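You operate a simulated robot arm through the tools that you are given. There is no shell and no other tool. Be economical: measure what you need, move in short steps, check, and stop when the job is done.

The job below is to be done with a simulated robot arm. You get a single attempt, and the scene is never put back.

TASK
Put one of the white knitted rolls from the grey bench on the white bench.

The check looks at the end state, three seconds after you hand in, the way a careful person would. Anything else that was tipped, shoved, dropped, spilled or broken makes it a failure.

THE ROBOT
A 7-joint arm with a two-finger parallel gripper, fixed in place. Base frame: the origin is at the foot of the arm, x ahead of it, y to its left, z up. Lengths are in m, angles in rad, forces in N, time in s.
With the tool pointing down near the work surface it reaches from about 0.24 to 0.68 m from the base axis. Its first joint turns from -1.152 to 1.152 rad. Payload 2.4 kg.
The tool frame sits at the grasp point between the pads (the TCP): z along the fingers, y along the line on which they close. The tips reach 0.03 m beyond it. The gripper opens to 0.094 m. The fingers are 0.028 m wide and 0.01 m thick; the gripper's body (0.05 by 0.096 m) begins 0.055 m behind the TCP.
Orientation is told as [roll, pitch, yaw] about the base's x, y, z axes, in that order, counted from this pose: with the fingers straight down and closing along the base's y, the tool's x points along the base's -x, its y along +y and its z along -z.

THE INTERFACE
- The arm moves only by the tool servo_tool. Its argument "increments" is a list that holds one entry, the list of rows, each a list of 7 numbers: the turn, a rotation vector about the tool's x, y, z in units of 5 degrees (1.0 is 5 degrees), then the shift along the tool's x, y, z in units of 40 mm (1.0 is 40 mm), then the gripper command, from -1 (shut) to 1 (fully open), values between in proportion. In form: [[[rx, ry, rz, x, y, z, fingers], ...]]. A call has 1 to 8 rows; each row shifts and turns the commanded pose from where the row before left it, along the tool's axes as they then stand. A call with a number of a shift or a turn outside -1 to 1 is refused whole. A row lasts 0.2 s, in which the tool goes at most 0.05 m and 0.15 rad; a call with a longer step from one row to the next is refused whole, and so is a gripper value outside its range. Where a pose cannot be reached the arm comes as near as it can. A force on the tool above 40 N (or 10 N above the force at the start of the call, whichever is more), or a blocked arm, ends the call early, and 0.2 s more pass. The fingers move at their own pace (about 0.153 m/s each) and stop on an object; they squeeze with about 36 N. The grip force told is the motor's: it shows also when the fingers shut on nothing. Time passes only in rows, and 0.2 s behind the last, so rows that do not move let the fingers close. The reply holds the time, the measured pose of the TCP, the force on the tool along the base axes, the opening and the grip force, in the units named above and with some noise, and new pictures: "pictures" is both (left out), scene, wrist or none.
- Cameras (640 x 400 px; columns grow to the right, rows downward): "scene" is fixed at [0.044, 0.4883, 1.4332]; the picture's right is [-0.63, -0.78, 0.00], its down [-0.52, 0.42, -0.75] and it looks along [0.58, -0.47, -0.67] (base axes); focal length 326 px, centre (320, 200). "wrist" rides on the gripper at [0.076, 0.014, -0.103] in the tool frame; the picture's right is [-0.18, 0.98, 0.00], its down [-0.75, -0.14, -0.64] and it looks along [-0.63, -0.12, 0.77] (tool axes); focal length 243 px, centre (320, 200). There is no depth. A picture from a camera that has moved, and an enlarged one, comes with that camera's place and axes in the base frame and with its lens.
- enlarge(camera, box): a new picture of the part [left, top, right, bottom] of that camera's present view, enlarged. The clock stands still meanwhile.
- job_done(): hands the job in; it is judged then, once.

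Go step by step. Nothing tells you positions but the pictures and the camera data: compare them with the known pose of the tool, close in by small moves and look again before you grip or let go. The budget is 90 turns and 170 pictures, counting those below and the enlarged ones. Unless the task says otherwise, let go and move clear before handing in, and close with one line.

The tools are called after "Request:" by a JSON object that holds its "op" and its "data". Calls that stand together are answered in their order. servo_tool: Moves the arm, as the interface text tells. Its arguments: {"type":"object","properties":{"increments":{"type":"array","items":{"type":"array","items":{"type":"array","items":{"type":"number"}}}},"pictures":{"type":"string","enum":["both","scene","wrist","none"]}},"required":["increments"]} The other tools are called the same way: enlarge (camera, box) takes an enlarged picture of a part of a camera's view; job_done () hands the job in.

At the start:

```text
time_s: 0.0
tool_pos: [0.3713, -0.03, 1.1519]
orientation: [0.0, -0.001, 0.0]
wrist_force: [-0.3, -0.2, 0.5]
gripper_width: 0.0939
grip_force: 0.0
```

scene: 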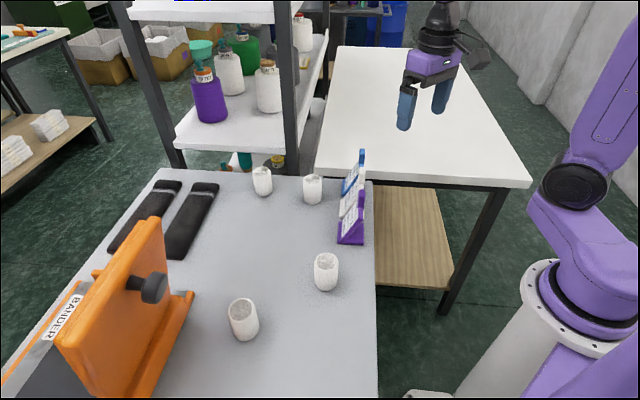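
wrist: 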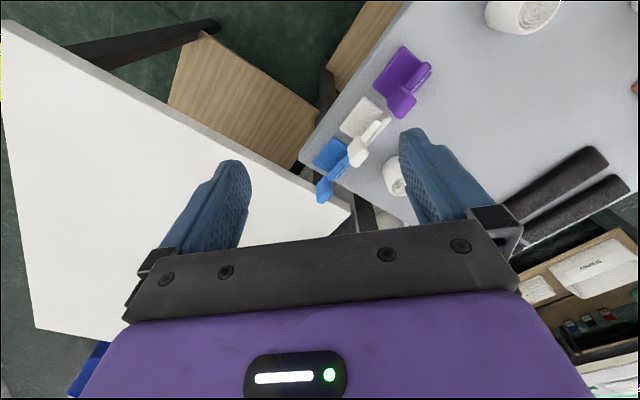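

I see four small white cylinders on the grey bench and the white bench to the right. I'll look closely before choosing one.

Request:
{"op": "enlarge", "data": {"camera": "scene", "box": [200, 230, 376, 350]}}

Request:
{"op": "enlarge", "data": {"camera": "scene", "box": [230, 140, 390, 250]}}

Request:
{"op": "enlarge", "data": {"camera": "scene", "box": [310, 40, 550, 200]}}

```text
3.33 times, centred on (288, 290) of scene
camera zoom: at [0.044, 0.4883, 1.4332], right [-0.63, -0.78, 0.0], down [-0.52, 0.42, -0.75], along [0.58, -0.47, -0.67], focal length 1087 px, centre (427, -100)
```

zoom: 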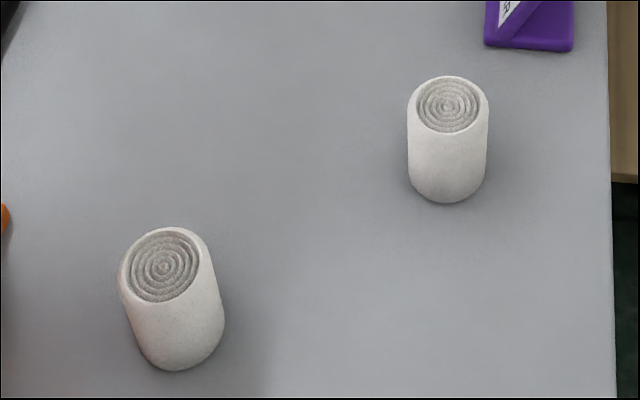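

```text
3.64 times, centred on (310, 195) of scene
camera zoom: at [0.044, 0.4883, 1.4332], right [-0.63, -0.78, 0.0], down [-0.52, 0.42, -0.75], along [0.58, -0.47, -0.67], focal length 1186 px, centre (356, 218)
```

zoom: 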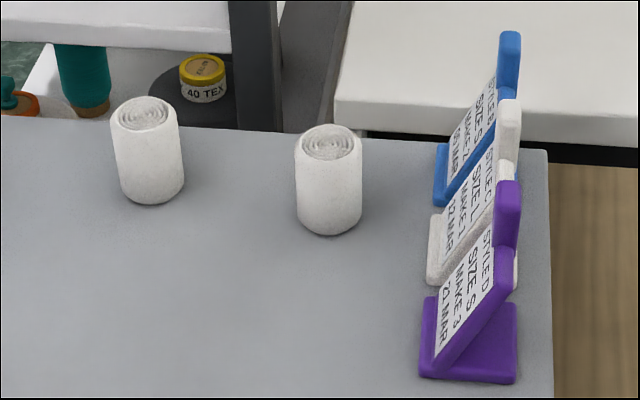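

```text
2.50 times, centred on (430, 120) of scene
camera zoom: at [0.044, 0.4883, 1.4332], right [-0.63, -0.78, 0.0], down [-0.52, 0.42, -0.75], along [0.58, -0.47, -0.67], focal length 816 px, centre (45, 400)
```

zoom: 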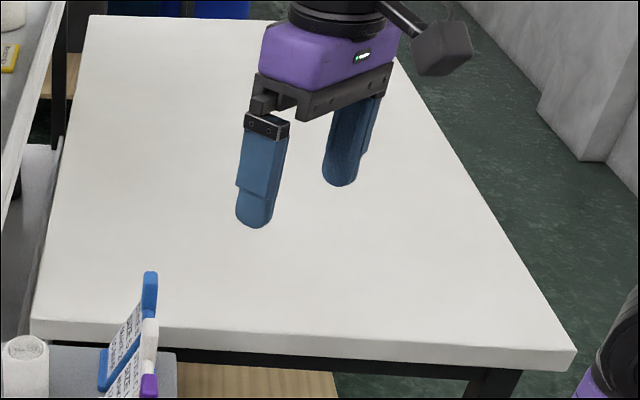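

All four are knitted rolls. I put the nearest one upright at about (0.345, 0.229), 0.05 wide, with its top at about z 0.914. I'll move above it and look.

Request:
{"op": "servo_tool", "data": {"increments": [[[0, 0, 0, 0.093, 0.925, 0.3, 1], [0, 0, 0, 0.093, 0.925, 0.3, 1], [0, 0, 0, 0.093, 0.925, 0.3, 1], [0, 0, 0, 0.093, 0.925, 0.3, 1], [0, 0, 0, 0.093, 0.925, 0.3, 1], [0, 0, 0, 0.093, 0.925, 0.3, 1], [0, 0, 0, 0.093, 0.925, 0.3, 1], [0, 0, 0, 0, 0, 0, 1]]]}}

```text
time_s: 1.8
tool_pos: [0.3459, 0.23, 1.0646]
orientation: [-0.001, 0.001, 0.001]
wrist_force: [-0.3, -0.2, 0.1]
gripper_width: 0.094
grip_force: 0.0
camera wrist: at [0.2693, 0.2443, 1.1674], right [0.18, 0.98, 0.0], down [0.75, -0.14, 0.64], along [0.63, -0.12, -0.77], focal length 243 px, centre (320, 200)
```

scene: 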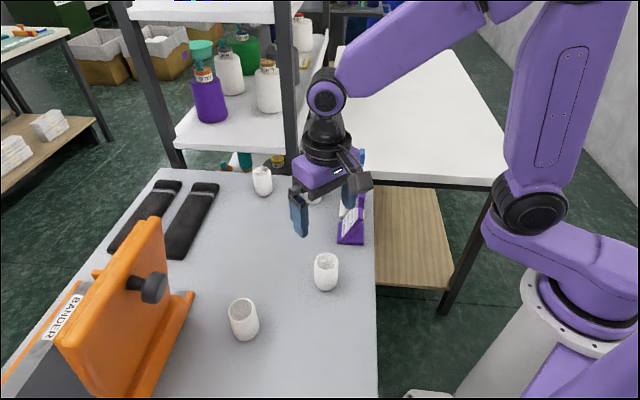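
wrist: 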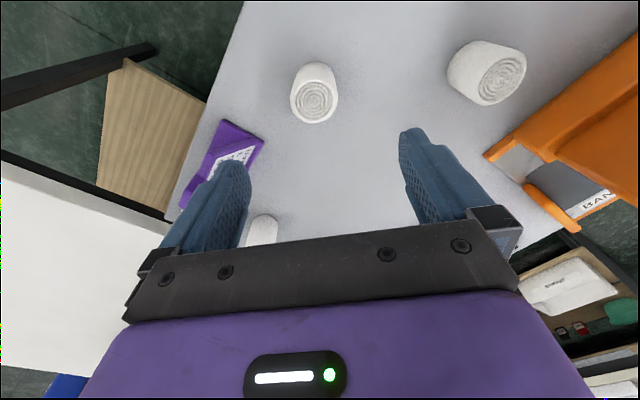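

Both views put the roll's top at about (0.346, 0.227), between the fingers. I'll descend to just above it and check.

Request:
{"op": "servo_tool", "data": {"increments": [[[0, 0, 0, 0, -0.07, 0.85, 1], [0, 0, 0, 0, 0, 0.85, 1], [0, 0, 0, 0, 0, 0.8, 1], [0, 0, 0, 0, 0, 0, 1]]]}}

Request:
{"op": "enlarge", "data": {"camera": "scene", "box": [250, 190, 400, 310]}}

```text
time_s: 2.8
tool_pos: [0.345, 0.227, 0.9668]
orientation: [0.0, 0.0, 0.0]
wrist_force: [-0.8, 0.1, -0.6]
gripper_width: 0.0941
grip_force: 0.1
camera wrist: at [0.27, 0.2403, 1.0701], right [0.18, 0.98, 0.0], down [0.75, -0.14, 0.64], along [0.63, -0.12, -0.77], focal length 243 px, centre (320, 200)
```

scene: 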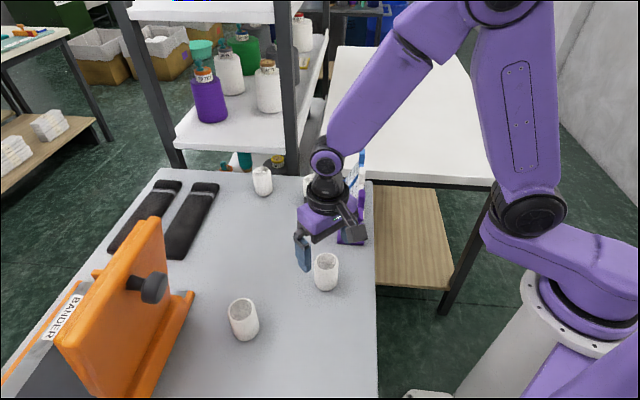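
wrist: 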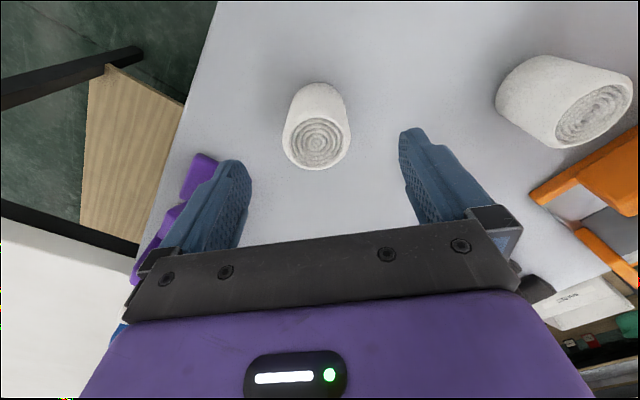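

```text
3.33 times, centred on (325, 250) of scene
camera zoom: at [0.044, 0.4884, 1.4332], right [-0.63, -0.78, 0.0], down [-0.52, 0.42, -0.75], along [0.58, -0.47, -0.67], focal length 1087 px, centre (303, 33)
```

zoom: 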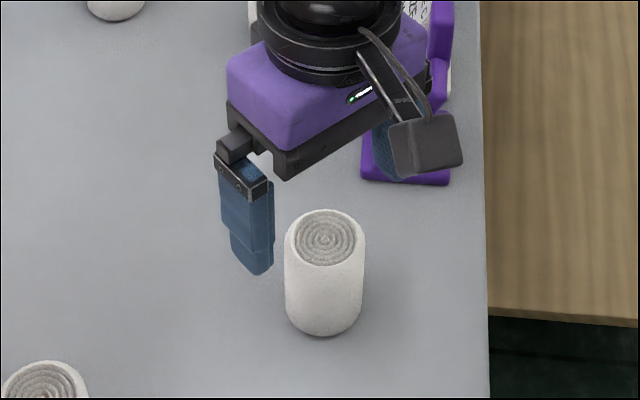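

The wrist view agrees: roll centre about (0.346, 0.224). I'll descend to grip height.

Request:
{"op": "servo_tool", "data": {"increments": [[[0, 0, 0, -0.03, -0.05, 0.7, 1], [0, 0, 0, 0, 0, 0.7, 1], [0, 0, 0, 0, 0, 0.6, 1], [0, 0, 0, 0, 0, 0, 1]]]}}

Request:
{"op": "enlarge", "data": {"camera": "scene", "box": [250, 190, 400, 310]}}

```text
time_s: 3.8
tool_pos: [0.3464, 0.2245, 0.8892]
orientation: [0.001, 0.0, 0.001]
wrist_force: [-1.1, 1.1, -0.6]
gripper_width: 0.0936
grip_force: 0.1
camera wrist: at [0.2703, 0.2385, 0.9914], right [0.18, 0.98, 0.0], down [0.75, -0.14, 0.64], along [0.63, -0.12, -0.77], focal length 243 px, centre (320, 200)
```

scene: 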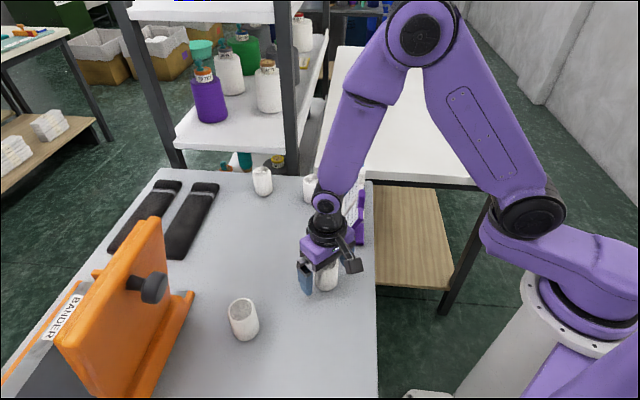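
wrist: 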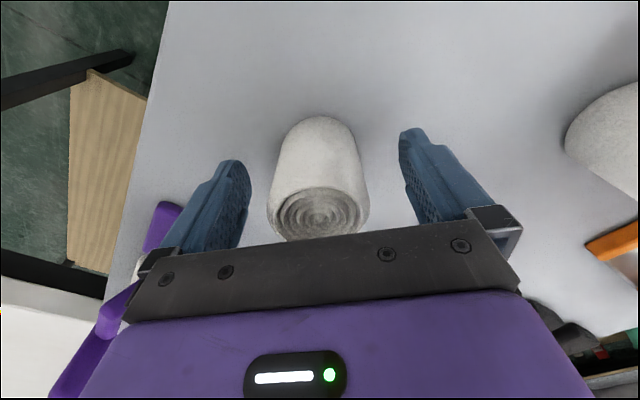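

```text
3.33 times, centred on (325, 250) of scene
camera zoom: at [0.044, 0.4884, 1.4332], right [-0.63, -0.78, 0.0], down [-0.52, 0.42, -0.75], along [0.58, -0.47, -0.67], focal length 1087 px, centre (303, 33)
```

zoom: 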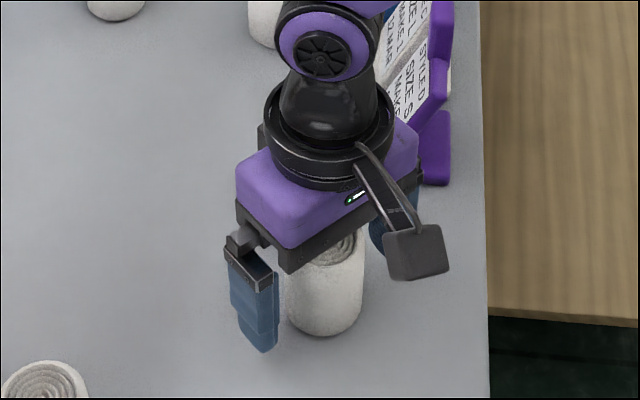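

The roll is centred between the fingers. I'll close the gripper.

Request:
{"op": "servo_tool", "data": {"increments": [[[0, 0, 0, 0, 0, 0, 0], [0, 0, 0, 0, 0, 0, -1], [0, 0, 0, 0, 0, 0, -1], [0, 0, 0, 0, 0, 0, -1]]], "pictures": "wrist"}}

```text
time_s: 4.8
tool_pos: [0.346, 0.2238, 0.8889]
orientation: [-0.001, -0.001, -0.001]
wrist_force: [0.1, 1.0, -0.3]
gripper_width: 0.0507
grip_force: 36.0
camera wrist: at [0.2703, 0.2384, 0.9917], right [0.18, 0.98, 0.0], down [0.75, -0.14, 0.64], along [0.63, -0.12, -0.77], focal length 243 px, centre (320, 200)
```

wrist: 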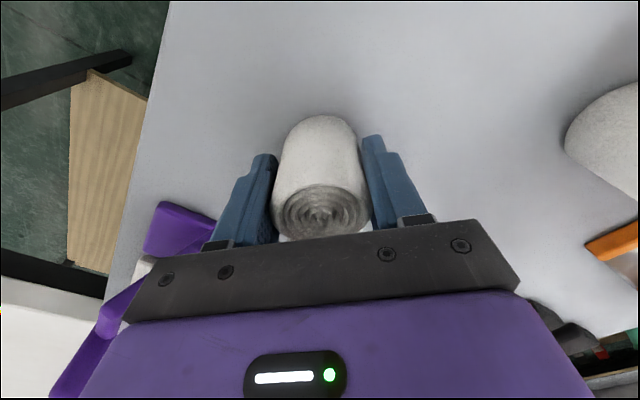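

The roll is held at 0.0507 width. I'll lift it straight up.

Request:
{"op": "servo_tool", "data": {"increments": [[[0, 0, 0, 0, 0, -0.4, -1], [0, 0, 0, 0, 0, -0.7, -1], [0, 0, 0, 0, 0, -0.9, -1], [0, 0, 0, 0, 0, -0.9, -1], [0, 0, 0, 0, 0, -0.9, -1], [0, 0, 0, 0, 0, -0.9, -1], [0, 0, 0, 0, 0, 0, -1]]]}}

```text
time_s: 6.4
tool_pos: [0.3453, 0.2242, 1.078]
orientation: [0.0, 0.001, 0.001]
wrist_force: [0.2, 0.4, -0.4]
gripper_width: 0.0509
grip_force: 36.2
camera wrist: at [0.2685, 0.2389, 1.1808], right [0.18, 0.98, 0.0], down [0.75, -0.14, 0.64], along [0.63, -0.12, -0.77], focal length 243 px, centre (320, 200)
```

scene: 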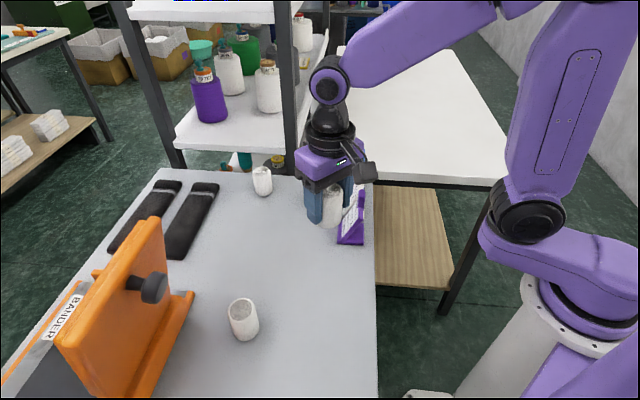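
wrist: 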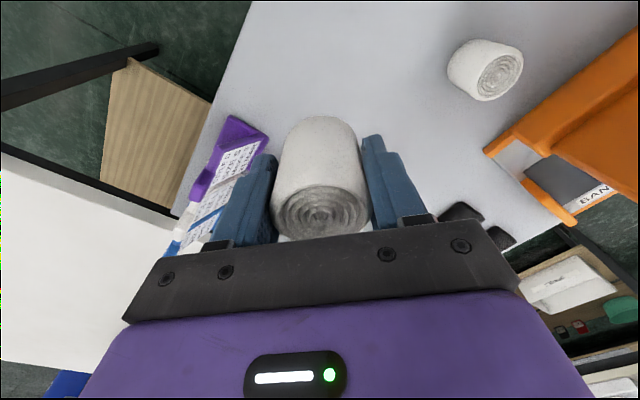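

The roll is held securely, and two views agree the white bench top is at about z 0.84. Its near edge runs from (0.235, -0.447) to (0.645, 0.02). I'll carry the roll at z of about 1.12 towards (0.50, -0.34).

Request:
{"op": "servo_tool", "data": {"increments": [[[0, 0, 0, 0, 0, -0.9, -1], [0, 0, 0, -0.1, -0.4, -0.1, -1], [0, 0, 0, -0.2, -0.8, 0, -1], [0, 0, 0, -0.26, -0.94, 0, -1], [0, 0, 0, -0.26, -0.94, 0, -1], [0, 0, 0, -0.26, -0.94, 0, -1], [0, 0, 0, -0.26, -0.94, 0, -1], [0, 0, 0, -0.26, -0.94, 0, -1]]], "pictures": "scene"}}

Request:
{"op": "servo_tool", "data": {"increments": [[[0, 0, 0, -0.26, -0.94, 0, -1], [0, 0, 0, -0.26, -0.94, 0, -1], [0, 0, 0, -0.26, -0.94, 0, -1], [0, 0, 0, -0.26, -0.94, 0, -1], [0, 0, 0, -0.26, -0.94, 0, -1], [0, 0, 0, -0.26, -0.94, 0, -1], [0, 0, 0, -0.26, -0.94, 0, -1], [0, 0, 0, -0.26, -0.94, 0, -1]]]}}

```text
time_s: 8.2
tool_pos: [0.4092, -0.0115, 1.1172]
orientation: [0.001, 0.0, 0.002]
wrist_force: [-0.3, -0.3, 0.3]
gripper_width: 0.0509
grip_force: 36.3
```

scene: 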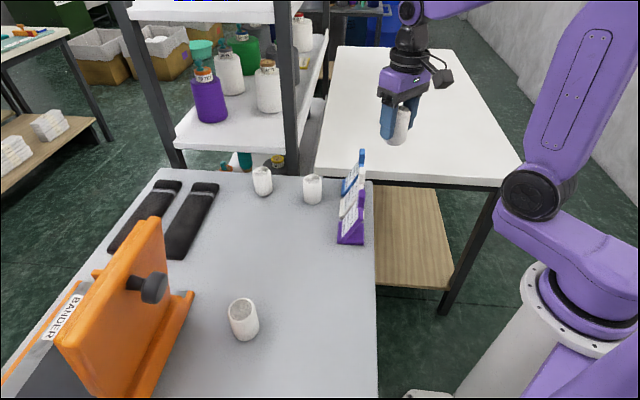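

```text
time_s: 10.0
tool_pos: [0.4927, -0.3128, 1.1167]
orientation: [0.0, 0.0, -0.001]
wrist_force: [0.1, -0.2, -0.7]
gripper_width: 0.0512
grip_force: 36.1
camera wrist: at [0.4149, -0.298, 1.2202], right [0.18, 0.98, 0.0], down [0.75, -0.14, 0.64], along [0.63, -0.12, -0.77], focal length 243 px, centre (320, 200)
```

scene: 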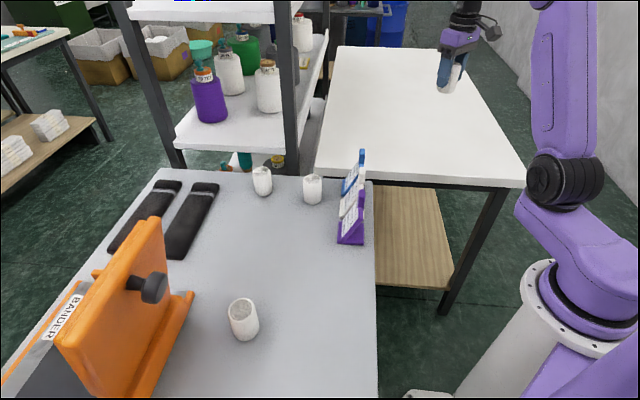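
wrist: 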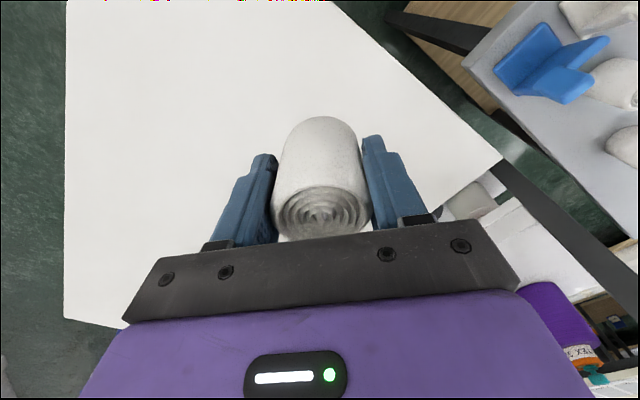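

The roll is over the white bench with at least 0.1 m to the edge. I'll descend to just above it and check.

Request:
{"op": "servo_tool", "data": {"increments": [[[0, 0, 0, 0, -0.25, 0.6, -1], [0, 0, 0, 0, -0.2, 0.9, -1], [0, 0, 0, 0, 0, 0.9, -1], [0, 0, 0, 0, 0, 0.9, -1], [0, 0, 0, 0, 0, 0.9, -1], [0, 0, 0, 0, 0, 0.6, -1], [0, 0, 0, 0, 0, 0, -1]]]}}

Request:
{"op": "enlarge", "data": {"camera": "scene", "box": [380, 40, 540, 200]}}

```text
time_s: 11.6
tool_pos: [0.4941, -0.3294, 0.9239]
orientation: [0.001, 0.0, -0.001]
wrist_force: [-0.5, 0.0, -0.2]
gripper_width: 0.0506
grip_force: 35.9
camera wrist: at [0.4173, -0.3155, 1.0269], right [0.18, 0.98, 0.0], down [0.75, -0.14, 0.64], along [0.63, -0.12, -0.77], focal length 243 px, centre (320, 200)
```

scene: 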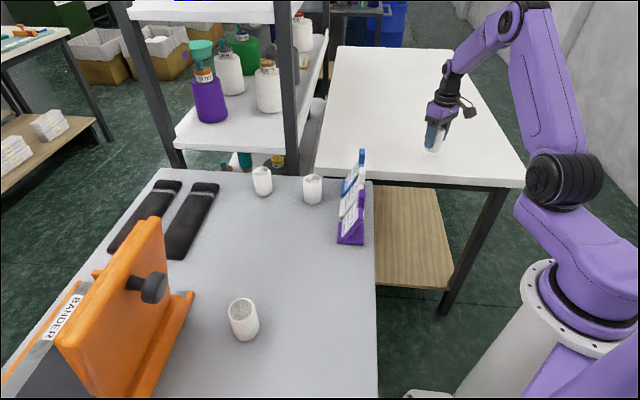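
wrist: 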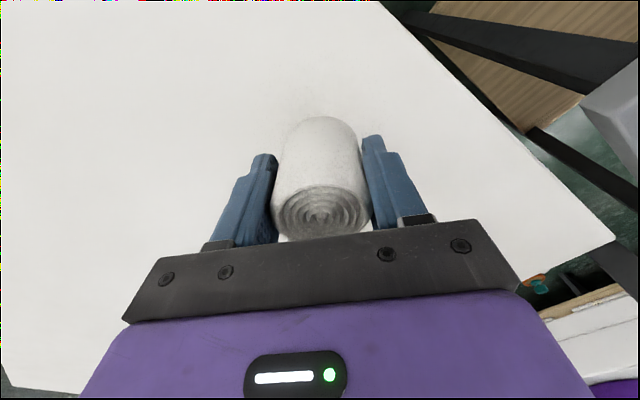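

```text
2.50 times, centred on (460, 120) of scene
camera zoom: at [0.044, 0.4883, 1.4332], right [-0.63, -0.78, 0.0], down [-0.52, 0.42, -0.75], along [0.58, -0.47, -0.67], focal length 816 px, centre (-30, 400)
```

zoom: 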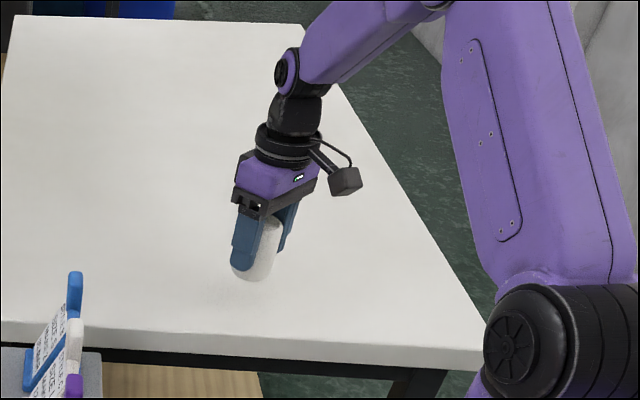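

I'm about 35 mm above the expected contact height. I'll lower in small steps and watch the force.

Request:
{"op": "servo_tool", "data": {"increments": [[[0, 0, 0, 0, 0, 0.3, -1], [0, 0, 0, 0, 0, 0.25, -1], [0, 0, 0, 0, 0, 0.15, -1], [0, 0, 0, 0, 0, 0, -1]]]}}

Request:
{"op": "enlarge", "data": {"camera": "scene", "box": [400, 90, 480, 170]}}

```text
time_s: 12.6
tool_pos: [0.4929, -0.3315, 0.8957]
orientation: [0.001, 0.0, -0.001]
wrist_force: [-0.1, -0.1, 0.4]
gripper_width: 0.0512
grip_force: 36.3
camera wrist: at [0.4171, -0.3167, 0.9989], right [0.18, 0.98, 0.0], down [0.75, -0.14, 0.64], along [0.63, -0.12, -0.77], focal length 243 px, centre (320, 200)
```

scene: 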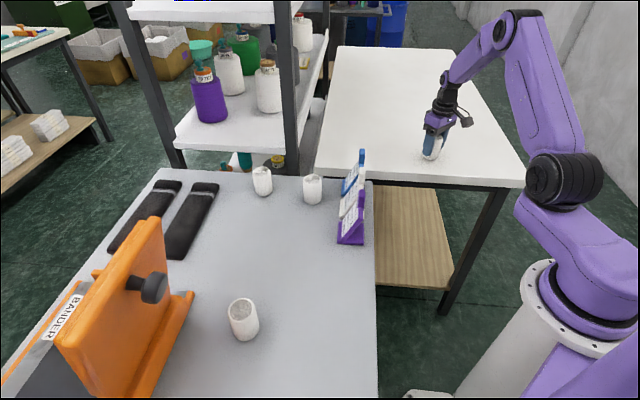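
wrist: 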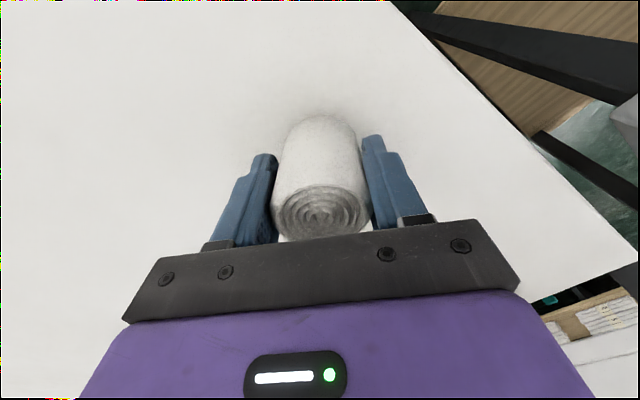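

```text
5.00 times, centred on (440, 130) of scene
camera zoom: at [0.044, 0.4883, 1.4332], right [-0.63, -0.78, 0.0], down [-0.52, 0.42, -0.75], along [0.58, -0.47, -0.67], focal length 1631 px, centre (-280, 550)
```

zoom: 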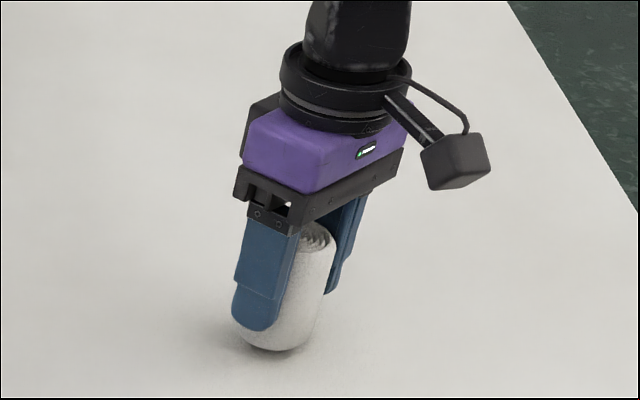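

There's no contact force yet, so I'll lower a few more millimetres.

Request:
{"op": "servo_tool", "data": {"increments": [[[0, 0, 0, 0, 0, 0.08, -1], [0, 0, 0, 0, 0, 0.05, -1], [0, 0, 0, 0, 0, 0, -1]]], "pictures": "none"}}

```text
time_s: 13.4
tool_pos: [0.4925, -0.3314, 0.8916]
orientation: [-0.001, 0.001, 0.001]
wrist_force: [0.0, -0.6, 0.1]
gripper_width: 0.0505
grip_force: 36.0
```

Request:
{"op": "servo_tool", "data": {"increments": [[[0, 0, 0, 0, 0, 0.05, -1], [0, 0, 0, 0, 0, 0, -1]]], "pictures": "none"}}

```text
time_s: 14.0
tool_pos: [0.4931, -0.3315, 0.8895]
orientation: [0.0, 0.002, -0.001]
wrist_force: [0.0, -0.9, -1.0]
gripper_width: 0.0509
grip_force: 36.2
```

Still no force at the height where I picked it up. I'll go another 2 mm and check.

Request:
{"op": "servo_tool", "data": {"increments": [[[0, 0, 0, 0, 0, 0.05, -1], [0, 0, 0, 0, 0, 0, -1]]], "pictures": "none"}}

Request:
{"op": "enlarge", "data": {"camera": "scene", "box": [400, 110, 460, 170]}}

```text
time_s: 14.6
tool_pos: [0.4925, -0.331, 0.8879]
orientation: [-0.002, -0.002, -0.001]
wrist_force: [-5.9, 4.1, 22.5]
gripper_width: 0.051
grip_force: 35.5
```

```text
6.67 times, centred on (430, 140) of scene
camera zoom: at [0.0435, 0.4887, 1.4331], right [-0.63, -0.78, 0.0], down [-0.52, 0.42, -0.75], along [0.58, -0.47, -0.67], focal length 2175 px, centre (-413, 600)
```

zoom: 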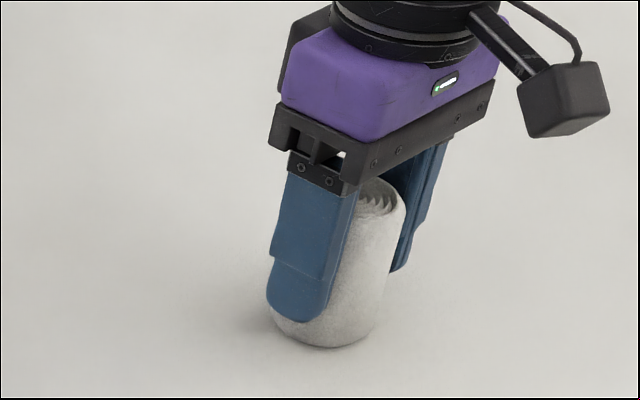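

Contact: 22 N upward, with the roll standing upright on the bench. I'll ease up a millimetre and open the gripper.

Request:
{"op": "servo_tool", "data": {"increments": [[[0, 0, 0, 0, 0, -0.03, -1], [0, 0, 0, 0, 0, 0, -0.1], [0, 0, 0, 0, 0, 0, 0.4], [0, 0, 0, 0, 0, 0, 1], [0, 0, 0, 0, 0, 0, 1]]]}}

```text
time_s: 15.8
tool_pos: [0.493, -0.3324, 0.8876]
orientation: [0.001, 0.0, -0.001]
wrist_force: [0.3, -0.5, 0.0]
gripper_width: 0.0939
grip_force: 0.0
camera wrist: at [0.4167, -0.3176, 0.9912], right [0.18, 0.98, 0.0], down [0.75, -0.14, 0.64], along [0.63, -0.12, -0.77], focal length 243 px, centre (320, 200)
```

scene: 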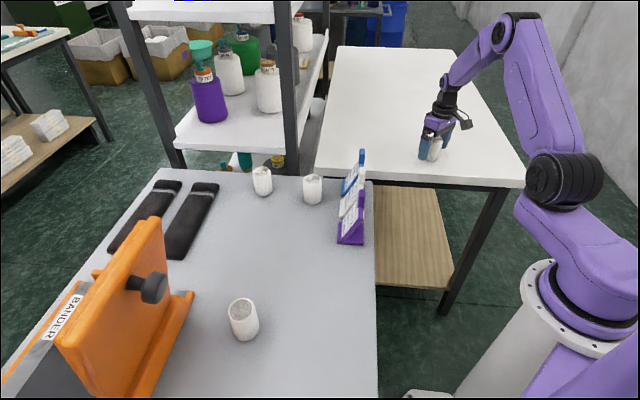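
wrist: 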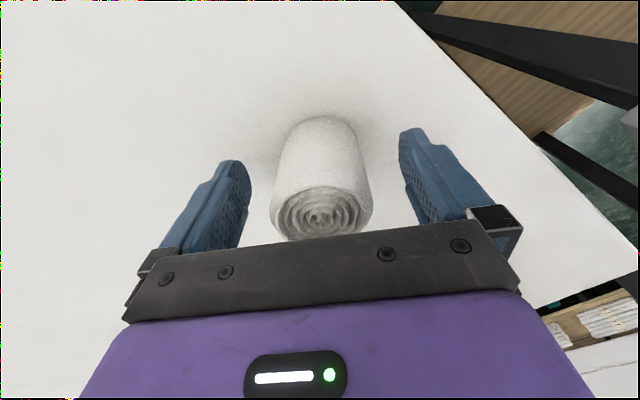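

The roll is released and standing upright. I'll retreat straight up.

Request:
{"op": "servo_tool", "data": {"increments": [[[0, 0, 0, 0, 0, -0.4, 1], [0, 0, 0, 0, 0, -0.7, 1], [0, 0, 0, 0, 0, -0.9, 1], [0, 0, 0, 0, 0, -0.9, 1], [0, 0, 0, 0, 0, -0.9, 1], [0, 0, 0, 0, 0, -0.9, 1], [0, 0, 0, 0, 0, 0, 1]]]}}

```text
time_s: 17.4
tool_pos: [0.494, -0.3308, 1.0796]
orientation: [-0.001, -0.001, -0.001]
wrist_force: [0.3, 0.5, 0.3]
gripper_width: 0.0943
grip_force: 0.1
camera wrist: at [0.4168, -0.3164, 1.1823], right [0.18, 0.98, 0.0], down [0.75, -0.14, 0.64], along [0.63, -0.12, -0.77], focal length 243 px, centre (320, 200)
```

scene: 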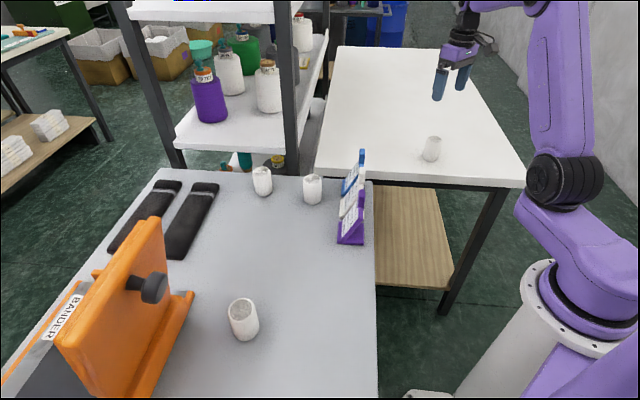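
wrist: 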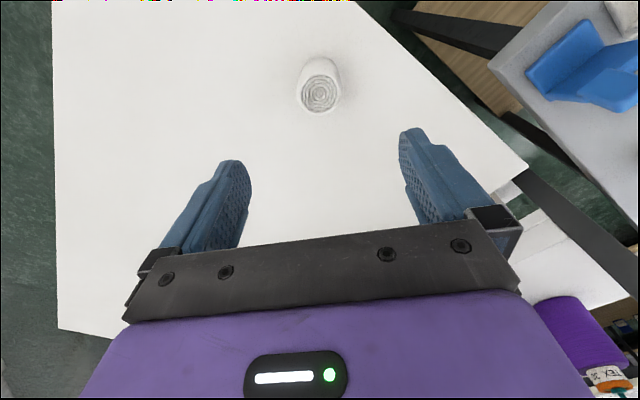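

The roll stands upright on the white bench, the gripper is clear, and nothing else has moved. I'll hand the job in.

Request:
{"op": "job_done", "data": {}}

```text
The job is handed in.
```

One white knitted roll from the grey bench now stands upright on the white bench, and the last pictures show nothing else disturbed.
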